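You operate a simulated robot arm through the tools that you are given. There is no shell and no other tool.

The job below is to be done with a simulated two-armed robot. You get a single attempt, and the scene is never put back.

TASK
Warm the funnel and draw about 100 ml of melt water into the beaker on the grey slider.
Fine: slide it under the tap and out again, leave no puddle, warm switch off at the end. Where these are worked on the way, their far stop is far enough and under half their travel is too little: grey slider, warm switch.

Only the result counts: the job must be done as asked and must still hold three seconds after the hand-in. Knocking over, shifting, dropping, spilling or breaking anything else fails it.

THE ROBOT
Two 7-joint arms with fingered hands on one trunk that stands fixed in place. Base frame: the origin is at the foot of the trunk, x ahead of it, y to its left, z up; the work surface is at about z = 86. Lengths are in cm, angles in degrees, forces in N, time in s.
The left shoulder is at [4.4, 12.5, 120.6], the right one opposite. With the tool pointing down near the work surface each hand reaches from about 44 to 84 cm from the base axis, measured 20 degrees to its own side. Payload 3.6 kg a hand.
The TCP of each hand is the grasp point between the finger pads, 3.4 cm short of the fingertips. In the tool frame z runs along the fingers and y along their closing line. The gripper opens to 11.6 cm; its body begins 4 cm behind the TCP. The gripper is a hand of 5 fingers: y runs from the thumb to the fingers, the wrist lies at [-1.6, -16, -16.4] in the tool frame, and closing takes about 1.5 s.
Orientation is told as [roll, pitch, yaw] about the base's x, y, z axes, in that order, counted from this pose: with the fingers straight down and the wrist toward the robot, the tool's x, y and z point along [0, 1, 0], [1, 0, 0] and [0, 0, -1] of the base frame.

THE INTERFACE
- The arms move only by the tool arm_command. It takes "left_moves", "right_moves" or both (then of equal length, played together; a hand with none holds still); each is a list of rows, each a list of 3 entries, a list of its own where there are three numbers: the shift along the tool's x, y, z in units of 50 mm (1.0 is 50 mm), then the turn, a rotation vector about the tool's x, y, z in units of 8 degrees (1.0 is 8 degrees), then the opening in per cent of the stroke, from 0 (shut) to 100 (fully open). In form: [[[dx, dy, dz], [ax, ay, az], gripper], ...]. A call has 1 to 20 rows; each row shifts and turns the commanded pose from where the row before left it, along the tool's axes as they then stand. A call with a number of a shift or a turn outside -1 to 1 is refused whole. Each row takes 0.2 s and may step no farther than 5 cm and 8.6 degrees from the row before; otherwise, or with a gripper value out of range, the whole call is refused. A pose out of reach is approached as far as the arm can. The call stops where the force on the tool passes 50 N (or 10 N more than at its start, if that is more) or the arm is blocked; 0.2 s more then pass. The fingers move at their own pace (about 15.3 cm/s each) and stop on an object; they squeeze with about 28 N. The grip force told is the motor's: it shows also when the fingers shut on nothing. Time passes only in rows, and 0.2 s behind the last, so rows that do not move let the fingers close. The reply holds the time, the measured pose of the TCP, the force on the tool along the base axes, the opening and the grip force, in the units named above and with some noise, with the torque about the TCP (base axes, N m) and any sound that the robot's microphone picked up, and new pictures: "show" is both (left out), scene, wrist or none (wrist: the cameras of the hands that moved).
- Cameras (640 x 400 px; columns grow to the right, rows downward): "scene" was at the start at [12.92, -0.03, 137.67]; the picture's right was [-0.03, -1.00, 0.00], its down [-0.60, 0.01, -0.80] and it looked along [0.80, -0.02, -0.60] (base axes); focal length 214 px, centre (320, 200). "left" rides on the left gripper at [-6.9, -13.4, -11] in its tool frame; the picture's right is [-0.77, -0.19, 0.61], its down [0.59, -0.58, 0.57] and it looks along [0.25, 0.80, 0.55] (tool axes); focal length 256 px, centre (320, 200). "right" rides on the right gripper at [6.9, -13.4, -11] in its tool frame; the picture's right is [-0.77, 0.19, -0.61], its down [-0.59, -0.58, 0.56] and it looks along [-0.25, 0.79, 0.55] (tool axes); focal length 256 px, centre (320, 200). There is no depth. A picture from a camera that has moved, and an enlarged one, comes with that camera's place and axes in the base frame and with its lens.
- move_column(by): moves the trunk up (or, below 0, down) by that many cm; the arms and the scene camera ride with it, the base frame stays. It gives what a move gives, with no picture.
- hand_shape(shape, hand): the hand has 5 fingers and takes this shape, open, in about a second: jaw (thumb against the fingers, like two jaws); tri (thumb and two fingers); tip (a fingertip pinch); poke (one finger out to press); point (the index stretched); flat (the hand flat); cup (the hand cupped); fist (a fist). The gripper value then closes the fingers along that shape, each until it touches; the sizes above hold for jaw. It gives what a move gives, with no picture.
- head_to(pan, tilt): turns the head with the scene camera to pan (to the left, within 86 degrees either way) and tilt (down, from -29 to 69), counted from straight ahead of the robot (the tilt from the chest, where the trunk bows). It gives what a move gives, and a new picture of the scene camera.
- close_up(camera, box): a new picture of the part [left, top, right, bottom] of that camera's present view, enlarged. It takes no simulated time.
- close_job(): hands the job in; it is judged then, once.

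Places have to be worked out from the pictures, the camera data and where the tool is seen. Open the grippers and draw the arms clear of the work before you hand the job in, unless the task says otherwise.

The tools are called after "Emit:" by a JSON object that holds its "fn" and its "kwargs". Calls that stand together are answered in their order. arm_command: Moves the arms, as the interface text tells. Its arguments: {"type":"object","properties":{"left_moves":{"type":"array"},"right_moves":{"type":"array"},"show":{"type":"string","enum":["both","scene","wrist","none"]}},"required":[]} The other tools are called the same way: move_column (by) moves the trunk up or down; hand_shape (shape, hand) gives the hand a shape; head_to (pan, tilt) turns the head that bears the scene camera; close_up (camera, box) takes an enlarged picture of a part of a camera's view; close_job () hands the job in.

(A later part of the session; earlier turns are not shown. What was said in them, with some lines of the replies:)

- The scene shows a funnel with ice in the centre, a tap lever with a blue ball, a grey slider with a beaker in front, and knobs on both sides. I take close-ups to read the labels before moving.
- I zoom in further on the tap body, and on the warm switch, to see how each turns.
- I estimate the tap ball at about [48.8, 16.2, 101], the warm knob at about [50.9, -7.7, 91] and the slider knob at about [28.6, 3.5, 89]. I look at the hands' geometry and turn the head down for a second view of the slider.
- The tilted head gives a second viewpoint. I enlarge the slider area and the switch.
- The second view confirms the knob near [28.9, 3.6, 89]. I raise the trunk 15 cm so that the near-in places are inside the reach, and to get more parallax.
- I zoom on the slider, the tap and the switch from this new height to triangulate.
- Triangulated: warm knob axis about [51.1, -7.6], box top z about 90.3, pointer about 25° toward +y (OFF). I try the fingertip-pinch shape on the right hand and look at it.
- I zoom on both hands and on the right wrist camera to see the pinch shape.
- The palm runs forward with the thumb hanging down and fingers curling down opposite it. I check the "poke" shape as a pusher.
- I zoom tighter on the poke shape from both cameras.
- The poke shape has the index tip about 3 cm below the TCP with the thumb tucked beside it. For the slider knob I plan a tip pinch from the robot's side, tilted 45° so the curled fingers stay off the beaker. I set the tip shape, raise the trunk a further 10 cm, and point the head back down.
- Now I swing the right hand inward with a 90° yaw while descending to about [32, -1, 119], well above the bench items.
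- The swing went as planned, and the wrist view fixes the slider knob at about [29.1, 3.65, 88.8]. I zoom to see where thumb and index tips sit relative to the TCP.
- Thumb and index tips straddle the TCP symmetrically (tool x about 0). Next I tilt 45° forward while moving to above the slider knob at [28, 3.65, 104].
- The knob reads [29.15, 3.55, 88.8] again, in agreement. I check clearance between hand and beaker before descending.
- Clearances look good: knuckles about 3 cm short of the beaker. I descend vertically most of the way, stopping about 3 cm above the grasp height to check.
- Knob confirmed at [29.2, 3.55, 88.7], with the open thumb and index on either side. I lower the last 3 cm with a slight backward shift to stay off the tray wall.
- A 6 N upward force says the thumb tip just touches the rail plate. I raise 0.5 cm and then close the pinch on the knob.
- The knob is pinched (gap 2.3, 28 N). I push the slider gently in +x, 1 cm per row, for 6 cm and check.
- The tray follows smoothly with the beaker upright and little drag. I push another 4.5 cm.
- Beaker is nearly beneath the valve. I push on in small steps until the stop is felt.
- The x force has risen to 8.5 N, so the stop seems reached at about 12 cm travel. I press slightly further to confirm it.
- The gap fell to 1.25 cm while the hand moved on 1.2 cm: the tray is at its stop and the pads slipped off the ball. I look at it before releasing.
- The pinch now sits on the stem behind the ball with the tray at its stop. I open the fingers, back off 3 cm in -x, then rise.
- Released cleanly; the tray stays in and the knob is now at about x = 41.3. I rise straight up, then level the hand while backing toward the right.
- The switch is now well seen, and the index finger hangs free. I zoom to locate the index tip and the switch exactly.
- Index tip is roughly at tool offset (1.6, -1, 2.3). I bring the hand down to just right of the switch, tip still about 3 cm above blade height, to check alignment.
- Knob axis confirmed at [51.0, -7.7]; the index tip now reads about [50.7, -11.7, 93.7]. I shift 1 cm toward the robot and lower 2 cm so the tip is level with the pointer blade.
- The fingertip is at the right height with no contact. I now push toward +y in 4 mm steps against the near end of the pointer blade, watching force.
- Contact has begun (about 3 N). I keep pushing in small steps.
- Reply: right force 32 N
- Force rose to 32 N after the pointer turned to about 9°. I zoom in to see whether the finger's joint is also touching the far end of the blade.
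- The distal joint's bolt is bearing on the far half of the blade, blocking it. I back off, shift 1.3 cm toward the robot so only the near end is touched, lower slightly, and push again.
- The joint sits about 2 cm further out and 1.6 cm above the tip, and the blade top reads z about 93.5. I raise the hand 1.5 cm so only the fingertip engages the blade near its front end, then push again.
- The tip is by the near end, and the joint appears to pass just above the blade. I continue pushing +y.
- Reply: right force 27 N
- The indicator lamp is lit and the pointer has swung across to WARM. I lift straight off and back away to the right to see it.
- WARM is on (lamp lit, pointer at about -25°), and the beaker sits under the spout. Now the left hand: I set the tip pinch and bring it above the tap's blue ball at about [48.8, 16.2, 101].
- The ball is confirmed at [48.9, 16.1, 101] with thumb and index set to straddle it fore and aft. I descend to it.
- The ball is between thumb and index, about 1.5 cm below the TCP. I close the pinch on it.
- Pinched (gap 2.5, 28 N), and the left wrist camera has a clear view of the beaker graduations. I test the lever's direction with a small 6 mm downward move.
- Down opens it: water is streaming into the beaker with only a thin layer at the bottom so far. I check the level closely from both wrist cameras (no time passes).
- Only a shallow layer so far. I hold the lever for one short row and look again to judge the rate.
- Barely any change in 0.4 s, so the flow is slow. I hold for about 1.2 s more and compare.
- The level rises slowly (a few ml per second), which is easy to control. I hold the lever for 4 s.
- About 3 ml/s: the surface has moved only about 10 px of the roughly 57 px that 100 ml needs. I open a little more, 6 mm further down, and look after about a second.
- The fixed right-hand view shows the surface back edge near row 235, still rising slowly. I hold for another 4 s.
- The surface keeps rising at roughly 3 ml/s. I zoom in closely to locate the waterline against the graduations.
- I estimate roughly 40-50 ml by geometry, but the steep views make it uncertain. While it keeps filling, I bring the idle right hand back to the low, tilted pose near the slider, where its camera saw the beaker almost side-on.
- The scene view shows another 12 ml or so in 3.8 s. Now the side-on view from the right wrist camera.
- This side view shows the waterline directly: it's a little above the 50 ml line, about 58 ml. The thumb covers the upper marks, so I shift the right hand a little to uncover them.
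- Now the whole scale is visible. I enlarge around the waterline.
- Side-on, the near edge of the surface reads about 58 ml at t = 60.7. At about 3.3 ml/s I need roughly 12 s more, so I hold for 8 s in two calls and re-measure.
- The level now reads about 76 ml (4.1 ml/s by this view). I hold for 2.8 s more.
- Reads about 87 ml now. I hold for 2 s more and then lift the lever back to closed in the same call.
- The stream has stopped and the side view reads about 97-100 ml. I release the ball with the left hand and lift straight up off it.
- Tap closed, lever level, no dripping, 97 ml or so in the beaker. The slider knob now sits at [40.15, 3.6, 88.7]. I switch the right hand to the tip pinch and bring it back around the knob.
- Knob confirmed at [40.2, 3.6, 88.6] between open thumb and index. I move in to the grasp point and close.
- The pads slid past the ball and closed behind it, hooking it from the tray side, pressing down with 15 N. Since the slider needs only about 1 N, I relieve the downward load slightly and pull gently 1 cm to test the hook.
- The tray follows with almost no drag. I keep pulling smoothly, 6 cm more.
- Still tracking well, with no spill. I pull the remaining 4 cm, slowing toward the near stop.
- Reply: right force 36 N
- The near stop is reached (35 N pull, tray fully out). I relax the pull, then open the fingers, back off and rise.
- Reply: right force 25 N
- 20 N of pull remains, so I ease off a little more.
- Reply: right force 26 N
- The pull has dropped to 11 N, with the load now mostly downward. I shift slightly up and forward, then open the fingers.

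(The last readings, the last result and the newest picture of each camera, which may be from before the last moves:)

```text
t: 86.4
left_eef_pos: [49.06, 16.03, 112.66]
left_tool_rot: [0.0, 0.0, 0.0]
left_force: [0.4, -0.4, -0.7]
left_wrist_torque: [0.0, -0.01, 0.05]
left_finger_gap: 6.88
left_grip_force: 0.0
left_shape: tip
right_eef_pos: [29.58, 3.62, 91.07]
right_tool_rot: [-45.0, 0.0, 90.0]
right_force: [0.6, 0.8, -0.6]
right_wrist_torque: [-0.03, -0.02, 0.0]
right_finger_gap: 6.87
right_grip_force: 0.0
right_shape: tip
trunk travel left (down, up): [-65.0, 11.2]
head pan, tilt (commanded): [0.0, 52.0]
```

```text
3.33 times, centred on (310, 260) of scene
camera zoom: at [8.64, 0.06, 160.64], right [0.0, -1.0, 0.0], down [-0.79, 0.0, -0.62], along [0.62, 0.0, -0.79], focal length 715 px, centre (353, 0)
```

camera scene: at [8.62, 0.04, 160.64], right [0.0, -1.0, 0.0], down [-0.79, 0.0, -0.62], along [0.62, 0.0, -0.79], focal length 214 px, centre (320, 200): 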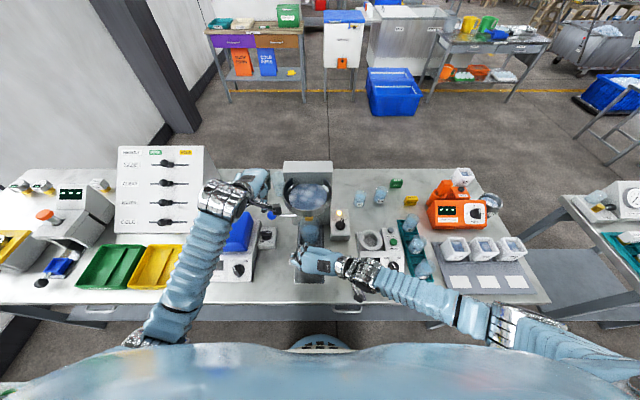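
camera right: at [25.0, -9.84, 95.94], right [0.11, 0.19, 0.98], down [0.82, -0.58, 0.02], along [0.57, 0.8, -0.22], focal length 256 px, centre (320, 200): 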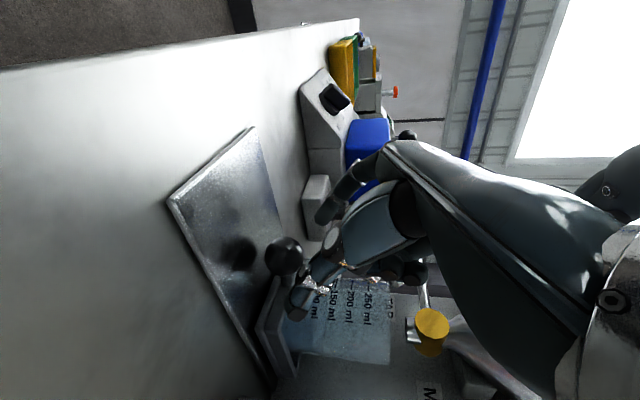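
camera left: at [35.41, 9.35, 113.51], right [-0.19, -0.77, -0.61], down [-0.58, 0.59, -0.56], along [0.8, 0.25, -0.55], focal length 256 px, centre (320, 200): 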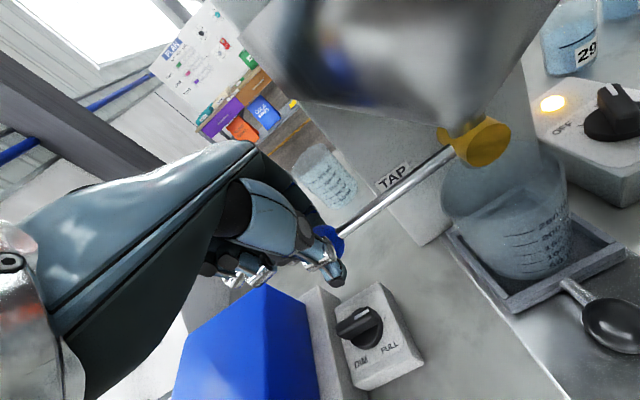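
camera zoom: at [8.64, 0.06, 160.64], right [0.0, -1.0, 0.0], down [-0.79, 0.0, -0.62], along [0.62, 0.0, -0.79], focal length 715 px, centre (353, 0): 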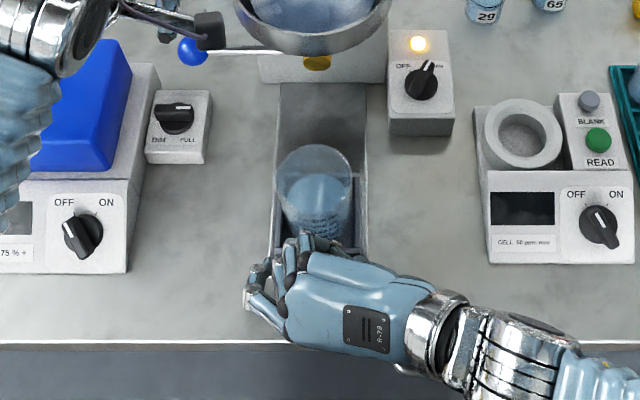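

Tray is back at its start (knob at x = 29.2) with the beaker upright. I back off in -x and then rise clear.

Emit:
{"fn": "arm_command", "kwargs": {"right_moves": [[[0.1, 0, -0.1], [0, 0, 0], 60], [[0.12, 0, -0.12], [0, 0, 0], 60], [[0.06, 0, -0.16], [0, 0, 0], 60], [[-0.3, 0, -0.3], [0, 0, 0], 60], [[-0.424, 0, -0.424], [0, 0, 0], 60], [[-0.424, 0, -0.424], [0, 0, 0], 60], [[-0.424, 0, -0.424], [0, 0, 0], 60]], "show": "scene"}}

Emit:
{"fn": "close_up", "kwargs": {"camera": "right", "box": [100, 120, 420, 380]}}

Emit:
{"fn": "close_up", "kwargs": {"camera": "scene", "box": [260, 190, 360, 310]}}

```text
t: 88.0
left_eef_pos: [49.07, 16.07, 112.66]
left_tool_rot: [0.0, 0.0, 0.0]
left_force: [0.9, -0.1, -0.3]
left_wrist_torque: [-0.01, 0.01, 0.0]
left_finger_gap: 6.88
left_grip_force: 0.1
left_shape: tip
right_eef_pos: [27.05, 3.71, 102.45]
right_tool_rot: [-44.9, 0.0, 90.0]
right_force: [-0.6, 0.5, 0.6]
right_wrist_torque: [-0.02, 0.02, 0.02]
right_finger_gap: 6.89
right_grip_force: 0.0
right_shape: tip
trunk travel left (down, up): [-65.0, 11.2]
head pan, tilt (commanded): [0.0, 52.0]
camera scene: at [8.64, 0.06, 160.64], right [0.0, -1.0, 0.0], down [-0.79, 0.0, -0.62], along [0.62, 0.0, -0.79], focal length 214 px, centre (320, 200)
```

scene: 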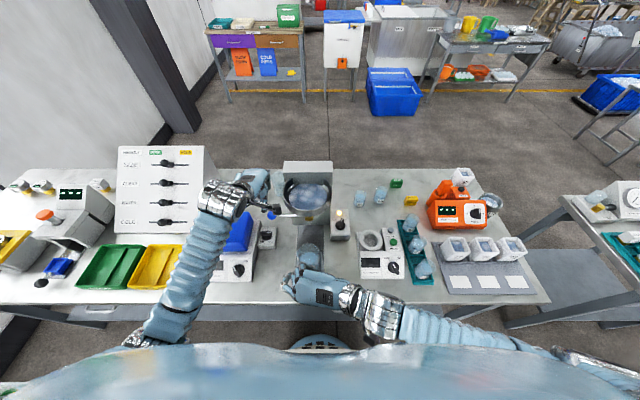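

```text
1.54 times, centred on (260, 250) of right
camera zoom: at [14.49, -9.69, 105.4], right [0.11, 0.19, 0.98], down [0.82, -0.58, 0.02], along [0.57, 0.8, -0.22], focal length 394 px, centre (412, 123)
```

zoom: 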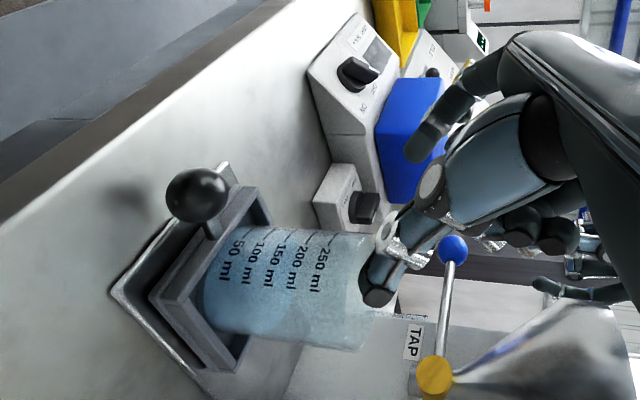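

```text
3.33 times, centred on (310, 250) of scene
camera zoom: at [8.64, 0.06, 160.64], right [0.0, -1.0, 0.0], down [-0.79, 0.0, -0.62], along [0.62, 0.0, -0.79], focal length 715 px, centre (353, 33)
```

zoom: 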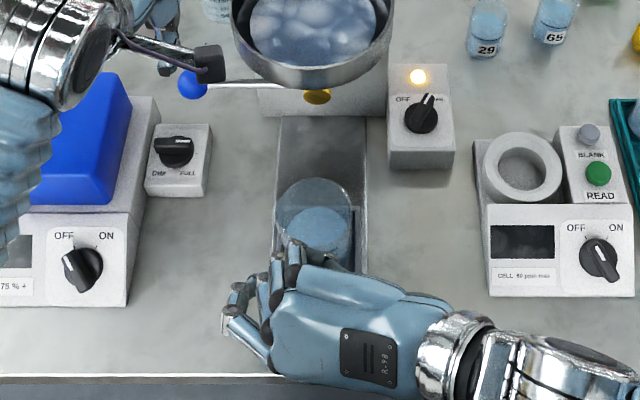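

Beaker and table look dry and tidy. Now I bring the right hand back up, level it and return to yaw 0 to the right of the warm switch, then take the poke shape.

Emit:
{"fn": "arm_command", "kwargs": {"right_moves": [[[-0.368, -0.39, -0.085], [0, 0.9375, 0], 60], [[-0.353, -0.39, -0.132], [0, 0.9375, 0], 60], [[-0.333, -0.39, -0.177], [0, 0.9375, 0], 60], [[-0.307, -0.39, -0.219], [0, 0.9375, 0], 60], [[-0.276, -0.39, -0.257], [0, 0.9375, 0], 60], [[-0.24, -0.39, -0.291], [0, 0.9375, 0], 60], [[-0.217, -0.083, 0], [0, 0, 0.9375], 60], [[-0.226, -0.054, 0], [0, 0, 0.9375], 60], [[-0.231, -0.025, 0], [0, 0, 0.9375], 60], [[-0.232, 0.006, 0], [0, 0, 0.9375], 60], [[-0.229, 0.036, 0], [0, 0, 0.9375], 60], [[-0.223, 0.066, 0], [0, 0, 0.9375], 60], [[-0.212, 0.094, 0], [0, 0, 0.9375], 60], [[-0.198, 0.121, 0], [0, 0, 0.9375], 60], [[-0.181, 0.146, 0], [0, 0, 0.9375], 60], [[-0.16, 0.168, 0], [0, 0, 0.9375], 60], [[-0.137, 0.188, 0], [0, 0, 0.9375], 60], [[-0.111, 0.204, 0], [0, 0, 0.9375], 60]], "show": "scene"}}

Emit:
{"fn": "hand_shape", "kwargs": {"shape": "poke", "hand": "right"}}

Emit:
{"fn": "close_up", "kwargs": {"camera": "scene", "box": [260, 170, 400, 290]}}

```text
t: 91.8
left_eef_pos: [49.27, 16.25, 112.66]
left_tool_rot: [0.0, 0.0, 0.1]
left_force: [-0.8, 0.0, -0.3]
left_wrist_torque: [-0.01, 0.02, 0.04]
left_finger_gap: 6.91
left_grip_force: 0.1
left_shape: tip
right_eef_pos: [46.3, -13.0, 112.17]
right_tool_rot: [0.1, 0.1, -0.1]
right_force: [-0.4, 0.8, -1.0]
right_wrist_torque: [-0.02, 0.01, 0.01]
right_finger_gap: 6.9
right_grip_force: 0.0
right_shape: tip
trunk travel left (down, up): [-65.0, 11.2]
head pan, tilt (commanded): [0.0, 52.0]
camera scene: at [8.67, 0.14, 160.63], right [0.0, -1.0, 0.0], down [-0.79, 0.0, -0.62], along [0.62, 0.0, -0.79], focal length 214 px, centre (320, 200)
```

scene: 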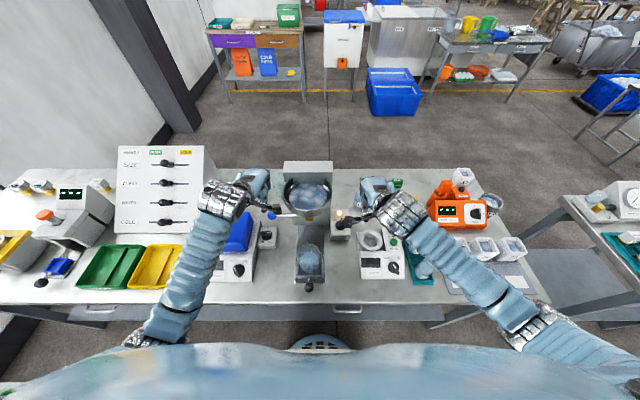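

```text
t: 92.7
left_eef_pos: [49.18, 16.02, 112.58]
left_tool_rot: [0.0, 0.0, 0.0]
left_force: [-0.4, -0.1, 0.7]
left_wrist_torque: [-0.05, 0.02, 0.02]
left_finger_gap: 6.89
left_grip_force: 0.0
left_shape: tip
right_eef_pos: [46.32, -13.15, 112.16]
right_tool_rot: [0.0, 0.0, 0.2]
right_force: [0.0, -0.4, -0.3]
right_wrist_torque: [-0.01, -0.02, 0.01]
right_finger_gap: 0.02
right_grip_force: 0.1
right_shape: poke
trunk travel left (down, up): [-65.0, 11.2]
head pan, tilt (commanded): [0.0, 52.0]
```

```text
3.33 times, centred on (330, 230) of scene
camera zoom: at [8.65, 0.08, 160.64], right [0.0, -1.0, 0.0], down [-0.79, 0.0, -0.62], along [0.62, 0.0, -0.79], focal length 715 px, centre (287, 100)
```

zoom: 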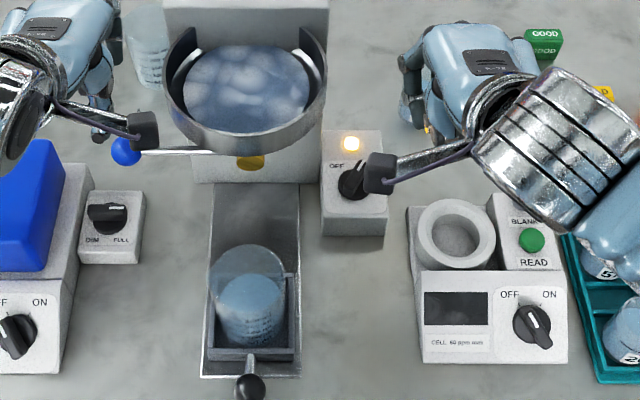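

Now I bring the finger down to the right of the pointer's far end, stopping about 3 cm above blade level.

Emit:
{"fn": "arm_command", "kwargs": {"right_moves": [[[0.012, 0.244, 0.56], [0, 0, 0], 0], [[0.012, 0.244, 0.56], [0, 0, 0], 0], [[0.012, 0.244, 0.56], [0, 0, 0], 0], [[0.012, 0.244, 0.56], [0, 0, 0], 0], [[0.012, 0.244, 0.56], [0, 0, 0], 0]], "show": "none"}}

Emit:
{"fn": "close_up", "kwargs": {"camera": "right", "box": [200, 130, 420, 310]}}

Emit:
{"fn": "close_up", "kwargs": {"camera": "scene", "box": [325, 190, 375, 240]}}

```text
t: 93.9
left_eef_pos: [49.06, 16.14, 112.65]
left_tool_rot: [0.0, 0.0, 0.0]
left_force: [0.5, -0.4, 0.2]
left_wrist_torque: [0.01, -0.01, 0.0]
left_finger_gap: 6.92
left_grip_force: 0.1
left_shape: tip
right_eef_pos: [52.46, -12.86, 98.21]
right_tool_rot: [0.0, 0.0, 0.0]
right_force: [-0.1, 1.0, 0.4]
right_wrist_torque: [-0.01, 0.01, -0.01]
right_finger_gap: 0.0
right_grip_force: 0.1
right_shape: poke
trunk travel left (down, up): [-65.0, 11.2]
head pan, tilt (commanded): [0.0, 52.0]
```

```text
2.22 times, centred on (310, 220) of right
camera zoom: at [39.1, -5.94, 109.19], right [0.19, -0.77, 0.61], down [-0.58, -0.59, -0.56], along [0.79, -0.25, -0.55], focal length 569 px, centre (342, 156)
```

zoom: 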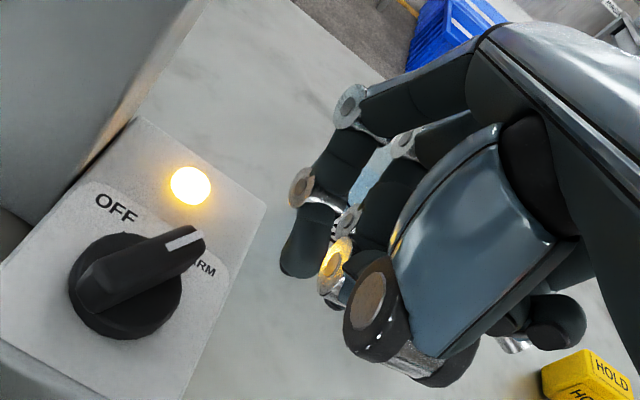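

```text
8.00 times, centred on (350, 215) of scene
camera zoom: at [8.7, 0.1, 160.63], right [0.0, -1.0, 0.0], down [-0.79, 0.0, -0.62], along [0.62, 0.0, -0.79], focal length 1716 px, centre (80, 80)
```

zoom: 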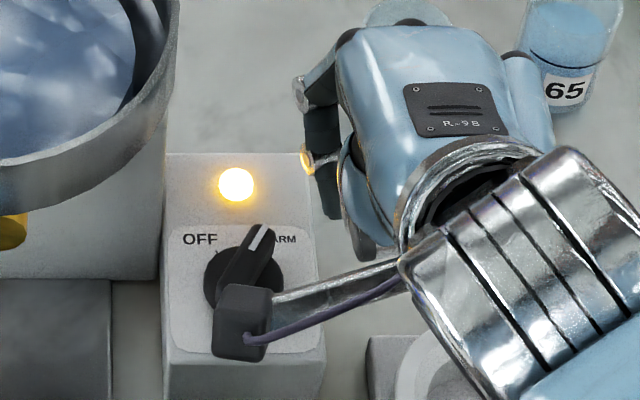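

The finger is aligned with the pointer's marked end. I lower to blade level and push +y, back toward OFF.

Emit:
{"fn": "arm_command", "kwargs": {"right_moves": [[[0, 0, 0.32], [0, 0, 0], 0], [[0, 0, 0.3], [0, 0, 0], 0], [[0.12, 0, 0], [0, 0, 0], 0], [[0.12, 0, 0], [0, 0, 0], 0], [[0.08, 0, 0], [0, 0, 0], 0], [[0, 0, 0], [0, 0, 0], 0]], "show": "none"}}

Emit:
{"fn": "close_up", "kwargs": {"camera": "right", "box": [200, 130, 420, 310]}}

Emit:
{"fn": "close_up", "kwargs": {"camera": "scene", "box": [325, 190, 375, 240]}}

```text
t: 95.3
left_eef_pos: [49.22, 16.17, 112.61]
left_tool_rot: [0.1, 0.0, -0.1]
left_force: [-0.3, -0.2, 0.0]
left_wrist_torque: [0.01, 0.01, -0.01]
left_finger_gap: 6.92
left_grip_force: 0.0
left_shape: tip
right_eef_pos: [52.35, -11.12, 95.05]
right_tool_rot: [0.0, 0.0, 0.1]
right_force: [0.3, -0.5, 0.0]
right_wrist_torque: [-0.01, -0.03, 0.02]
right_finger_gap: 0.0
right_grip_force: 0.0
right_shape: poke
trunk travel left (down, up): [-65.0, 11.2]
head pan, tilt (commanded): [0.0, 52.0]
```

```text
2.22 times, centred on (310, 220) of right
camera zoom: at [39.0, -4.23, 106.05], right [0.19, -0.77, 0.61], down [-0.58, -0.59, -0.56], along [0.79, -0.25, -0.55], focal length 569 px, centre (342, 156)
```

zoom: 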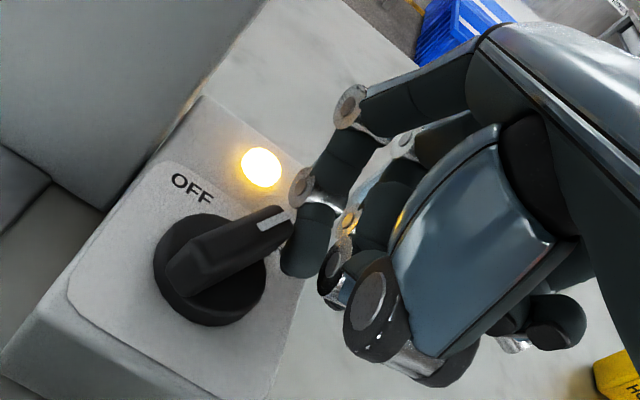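

```text
8.00 times, centred on (350, 215) of scene
camera zoom: at [8.65, 0.06, 160.64], right [0.0, -1.0, 0.0], down [-0.79, 0.0, -0.62], along [0.62, 0.0, -0.79], focal length 1716 px, centre (80, 80)
```

zoom: 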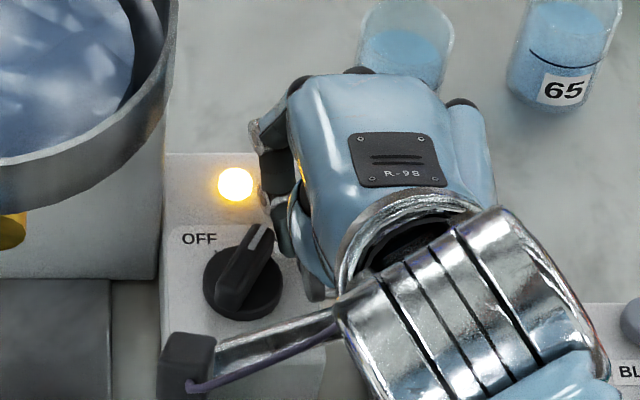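

Just about to touch. I push on in 3 mm steps toward +y.

Emit:
{"fn": "arm_command", "kwargs": {"right_moves": [[[0.06, 0, 0], [0, 0, 0], 0], [[0.06, 0, 0], [0, 0, 0], 0], [[0.06, 0, 0], [0, 0, 0], 0], [[0.06, 0, 0], [0, 0, 0], 0], [[0, 0, 0], [0, 0, 0], 0]], "show": "none"}}

Emit:
{"fn": "close_up", "kwargs": {"camera": "right", "box": [200, 130, 420, 310]}}

Emit:
{"fn": "close_up", "kwargs": {"camera": "scene", "box": [325, 190, 375, 240]}}

```text
t: 96.5
left_eef_pos: [49.16, 16.19, 112.64]
left_tool_rot: [0.0, 0.0, 0.1]
left_force: [0.0, 0.7, -0.1]
left_wrist_torque: [-0.03, 0.03, 0.01]
left_finger_gap: 6.89
left_grip_force: 0.0
left_shape: tip
right_eef_pos: [52.45, -9.96, 95.01]
right_tool_rot: [-0.1, 0.1, -0.1]
right_force: [-0.4, -0.2, 0.6]
right_wrist_torque: [0.01, 0.02, -0.01]
right_finger_gap: 0.01
right_grip_force: 0.0
right_shape: poke
trunk travel left (down, up): [-65.0, 11.2]
head pan, tilt (commanded): [0.0, 52.0]
```

```text
2.22 times, centred on (310, 220) of right
camera zoom: at [39.02, -3.04, 106.03], right [0.19, -0.77, 0.61], down [-0.58, -0.59, -0.56], along [0.79, -0.25, -0.55], focal length 569 px, centre (342, 156)
```

zoom: 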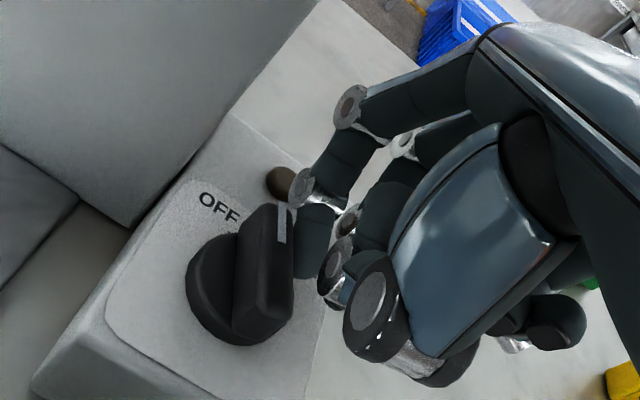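

```text
8.00 times, centred on (350, 215) of scene
camera zoom: at [8.65, 0.08, 160.64], right [0.0, -1.0, 0.0], down [-0.79, 0.0, -0.62], along [0.62, 0.0, -0.79], focal length 1716 px, centre (80, 80)
```

zoom: 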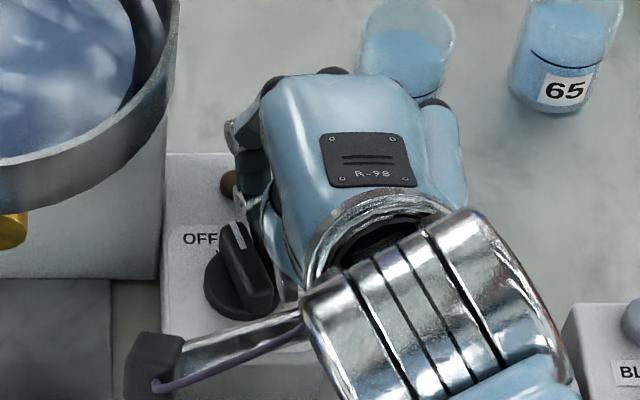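

The lamp has gone out; the pointer is around +13°. I push a bit further so it sits at its OFF stop.

Emit:
{"fn": "arm_command", "kwargs": {"right_moves": [[[0.05, 0, 0], [0, 0, 0], 0], [[0.05, 0, 0], [0, 0, 0], 0], [[0.04, 0, 0], [0, 0, 0], 0], [[0, 0, 0], [0, 0, 0], 0]], "show": "none"}}

Emit:
{"fn": "close_up", "kwargs": {"camera": "scene", "box": [325, 190, 375, 240]}}

```text
t: 97.5
left_eef_pos: [49.05, 16.1, 112.58]
left_tool_rot: [0.0, 0.0, 0.0]
left_force: [-0.3, -0.9, -0.6]
left_wrist_torque: [0.03, 0.0, 0.0]
left_finger_gap: 6.92
left_grip_force: 0.1
left_shape: tip
right_eef_pos: [52.32, -9.4, 95.07]
right_tool_rot: [0.0, -0.1, 0.1]
right_force: [0.9, -3.0, 0.9]
right_wrist_torque: [-0.1, -0.05, 0.01]
right_finger_gap: 0.0
right_grip_force: 0.0
right_shape: poke
trunk travel left (down, up): [-65.0, 11.2]
head pan, tilt (commanded): [0.0, 52.0]
```

```text
8.00 times, centred on (350, 215) of scene
camera zoom: at [8.66, 0.0, 160.64], right [0.0, -1.0, 0.0], down [-0.79, 0.0, -0.62], along [0.62, 0.0, -0.79], focal length 1716 px, centre (80, 80)
```

zoom: 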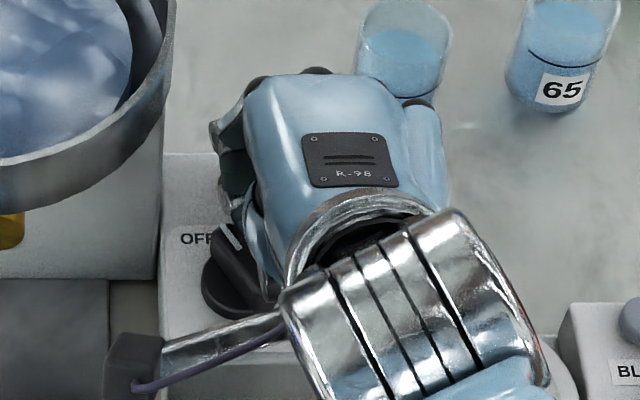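

The pointer is back at about +25° (OFF), force only 3 N, lamp out. I back the finger off to the right, then raise it clear.

Emit:
{"fn": "arm_command", "kwargs": {"right_moves": [[[-0.2, 0, 0], [0, 0, 0], 0], [[-0.3, 0, -0.1], [0, 0, 0], 0], [[-0.1, 0, -0.5], [0, 0, 0], 0], [[0, 0, -0.7], [0, 0, 0], 0], [[0, 0, -0.8], [0, 0, 0], 0], [[-0.2, 0, -0.8], [0, 0, 0], 0], [[-0.4, 0, -0.8], [0, 0, 0], 0], [[-0.4, 0, -0.8], [0, 0, 0], 0]], "left_moves": [[[0, 0, -0.5], [0, 0, 0], 60], [[0, 0, -0.7], [0, 0, 0], 60], [[0, 0, -0.7], [0, 0, 0], 60], [[0.3, 0, -0.7], [0, 0, 0], 80], [[0.5, 0, -0.7], [0, 0, 0], 100], [[0.5, 0, -0.6], [0, 0, 0], 100], [[0.5, 0, -0.5], [0, 0, 0], 100], [[0.4, 0, -0.3], [0, 0, 0], 100]], "show": "scene"}}

Emit:
{"fn": "hand_shape", "kwargs": {"shape": "jaw", "hand": "right"}}

Emit:
{"fn": "hand_shape", "kwargs": {"shape": "jaw", "hand": "left"}}

Emit:
{"fn": "close_up", "kwargs": {"camera": "scene", "box": [250, 150, 390, 300]}}

Emit:
{"fn": "close_up", "kwargs": {"camera": "scene", "box": [325, 190, 365, 235]}}

Emit:
{"fn": "close_up", "kwargs": {"camera": "scene", "box": [285, 230, 335, 300]}}

```text
t: 99.3
left_eef_pos: [48.93, 27.3, 136.05]
left_tool_rot: [0.0, 0.0, 0.1]
left_force: [0.3, 0.0, 0.5]
left_wrist_torque: [0.01, 0.01, 0.01]
left_finger_gap: 11.58
left_grip_force: 0.0
left_shape: tip
right_eef_pos: [52.37, -17.41, 117.47]
right_tool_rot: [0.0, 0.1, 0.1]
right_force: [-0.1, 0.4, 0.9]
right_wrist_torque: [0.0, 0.01, -0.04]
right_finger_gap: 0.0
right_grip_force: 0.1
right_shape: poke
trunk travel left (down, up): [-65.0, 11.2]
head pan, tilt (commanded): [0.0, 52.0]
camera scene: at [8.65, 0.1, 160.63], right [0.0, -1.0, 0.0], down [-0.79, 0.0, -0.62], along [0.62, 0.0, -0.79], focal length 214 px, centre (320, 200)
```

scene: 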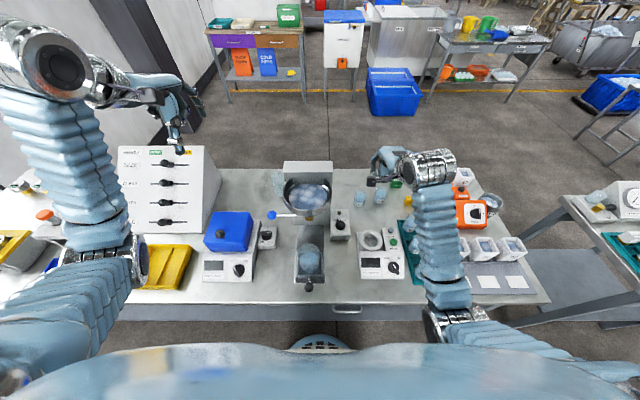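

```text
t: 100.2
left_eef_pos: [48.95, 27.3, 136.07]
left_tool_rot: [0.0, 0.0, 0.0]
left_force: [-0.2, 0.2, 0.3]
left_wrist_torque: [0.0, 0.01, 0.01]
left_finger_gap: 11.6
left_grip_force: 0.1
left_shape: tip
right_eef_pos: [52.38, -17.58, 117.47]
right_tool_rot: [0.0, 0.1, 0.0]
right_force: [0.4, -0.8, -0.6]
right_wrist_torque: [0.0, 0.03, 0.01]
right_finger_gap: 11.61
right_grip_force: 0.0
right_shape: jaw
trunk travel left (down, up): [-65.0, 11.2]
head pan, tilt (commanded): [0.0, 52.0]
```

```text
t: 101.1
left_eef_pos: [48.94, 27.33, 136.21]
left_tool_rot: [0.0, 0.0, 0.1]
left_force: [0.1, 0.4, 1.0]
left_wrist_torque: [0.01, 0.02, 0.01]
left_finger_gap: 11.59
left_grip_force: 0.1
left_shape: jaw
right_eef_pos: [52.44, -17.46, 117.48]
right_tool_rot: [0.0, 0.0, 0.0]
right_force: [0.0, -0.1, 0.3]
right_wrist_torque: [-0.01, 0.0, -0.03]
right_finger_gap: 11.6
right_grip_force: 0.1
right_shape: jaw
trunk travel left (down, up): [-65.0, 11.2]
head pan, tilt (commanded): [0.0, 52.0]
```

```text
2.67 times, centred on (320, 225) of scene
camera zoom: at [8.65, 0.08, 160.64], right [0.0, -1.0, 0.0], down [-0.79, 0.0, -0.62], along [0.62, 0.0, -0.79], focal length 572 px, centre (320, 133)
```

zoom: 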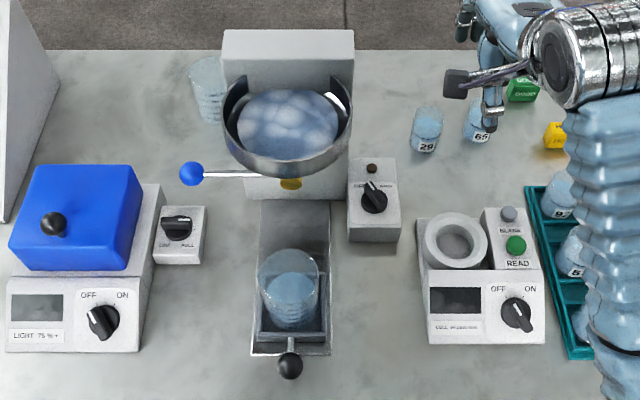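

```text
8.89 times, centred on (345, 212) of scene
camera zoom: at [8.65, 0.08, 160.64], right [0.0, -1.0, 0.0], down [-0.79, 0.0, -0.62], along [0.62, 0.0, -0.79], focal length 1906 px, centre (98, 89)
```

zoom: 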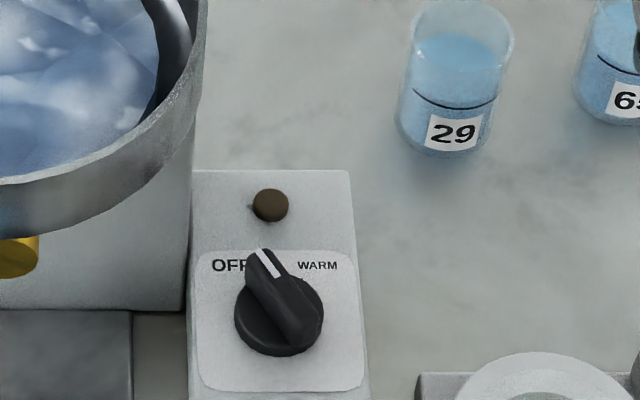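

```text
5.71 times, centred on (310, 265) of scene
camera zoom: at [8.65, 0.08, 160.64], right [0.0, -1.0, 0.0], down [-0.79, 0.0, -0.62], along [0.62, 0.0, -0.79], focal length 1226 px, centre (377, -171)
```

zoom: 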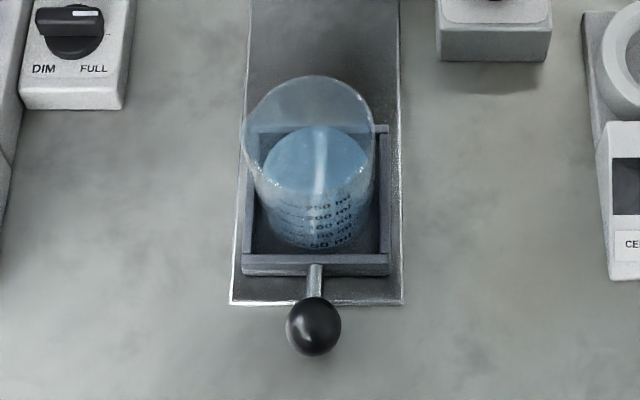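

All is in order: switch OFF with lamp out, tap closed, tray out with the beaker at about 100 ml, bench dry. I raise the right hand well clear and take a last look at the tap and rail.

Emit:
{"fn": "arm_command", "kwargs": {"right_moves": [[[-0.2, 0, -0.9], [0, 0, 0], 100], [[-0.2, 0, -0.9], [0, 0, 0], 100], [[-0.2, 0, -0.9], [0, 0, 0], 100], [[-0.2, 0, -0.9], [0, 0, 0], 100], [[-0.2, 0, -0.9], [0, 0, 0], 100], [[0, 0, -0.5], [0, 0, 0], 100]], "show": "scene"}}

Emit:
{"fn": "close_up", "kwargs": {"camera": "scene", "box": [260, 190, 350, 260]}}

Emit:
{"fn": "close_up", "kwargs": {"camera": "scene", "box": [340, 160, 520, 300]}}

Emit:
{"fn": "close_up", "kwargs": {"camera": "scene", "box": [297, 240, 322, 272]}}

```text
t: 102.5
left_eef_pos: [48.99, 27.35, 135.95]
left_tool_rot: [0.1, -0.1, 0.0]
left_force: [-0.5, -0.1, -0.1]
left_wrist_torque: [0.0, 0.0, -0.01]
left_finger_gap: 11.6
left_grip_force: 0.1
left_shape: jaw
right_eef_pos: [52.47, -22.34, 142.37]
right_tool_rot: [0.0, 0.1, 0.1]
right_force: [0.1, 0.4, 0.4]
right_wrist_torque: [-0.04, 0.0, 0.01]
right_finger_gap: 11.61
right_grip_force: 0.0
right_shape: jaw
trunk travel left (down, up): [-65.0, 11.2]
head pan, tilt (commanded): [0.0, 52.0]
camera scene: at [8.66, 0.16, 160.63], right [0.0, -1.0, 0.0], down [-0.79, 0.0, -0.62], along [0.62, 0.0, -0.79], focal length 214 px, centre (320, 200)
```

scene: 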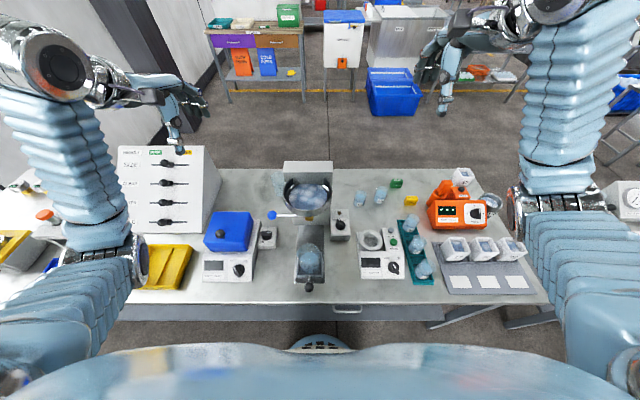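

```text
5.71 times, centred on (305, 225) of scene
camera zoom: at [8.66, 0.16, 160.63], right [0.0, -1.0, 0.0], down [-0.79, 0.0, -0.62], along [0.62, 0.0, -0.79], focal length 1226 px, centre (406, 57)
```

zoom: 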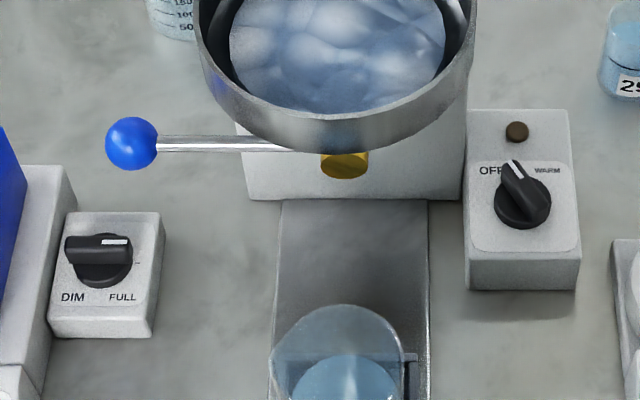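

```text
2.86 times, centred on (430, 230) of scene
camera zoom: at [8.66, 0.16, 160.63], right [0.0, -1.0, 0.0], down [-0.79, 0.0, -0.62], along [0.62, 0.0, -0.79], focal length 613 px, centre (6, 114)
```

zoom: 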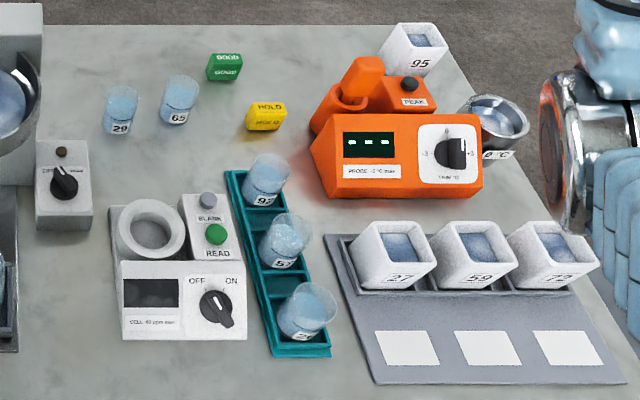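

```text
12.50 times, centred on (310, 256) of scene
camera zoom: at [8.66, 0.16, 160.63], right [0.0, -1.0, 0.0], down [-0.79, 0.0, -0.62], along [0.62, 0.0, -0.79], focal length 2681 px, centre (451, -500)
```

zoom: 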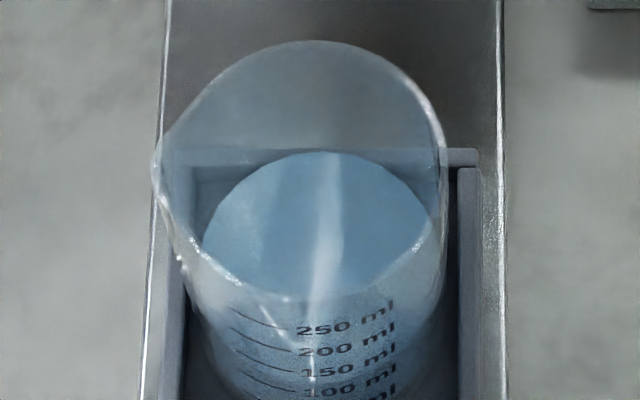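

Everything holds: about 100 ml in the beaker on the withdrawn slider, tap closed, no puddle, warm switch OFF, everything else in place, and both hands open and clear. I hand the job in.

Emit:
{"fn": "close_job", "kwargs": {}}

```text
The job is handed in.
```

The job is done and handed in. The grey slider is back at its start with about 97–100 ml of melt water in the beaker, read from the side against the beaker's scale.

- **Slider:** it went in to its far stop under the tap and came back out to its near stop. The beaker stayed upright throughout.
- **Warm switch:** it was turned to WARM for the draw and back to OFF afterwards. The lamp is out.
- **Tap:** closed, with no dripping and no puddle visible on the rail or bench.
- **Rest of the bench:** nothing else looks moved. Both hands are open and clear of the work.

The steep head-camera view suggested slightly more, up to about 112 ml. I trusted the side-on view because it shows the waterline directly on the scale.
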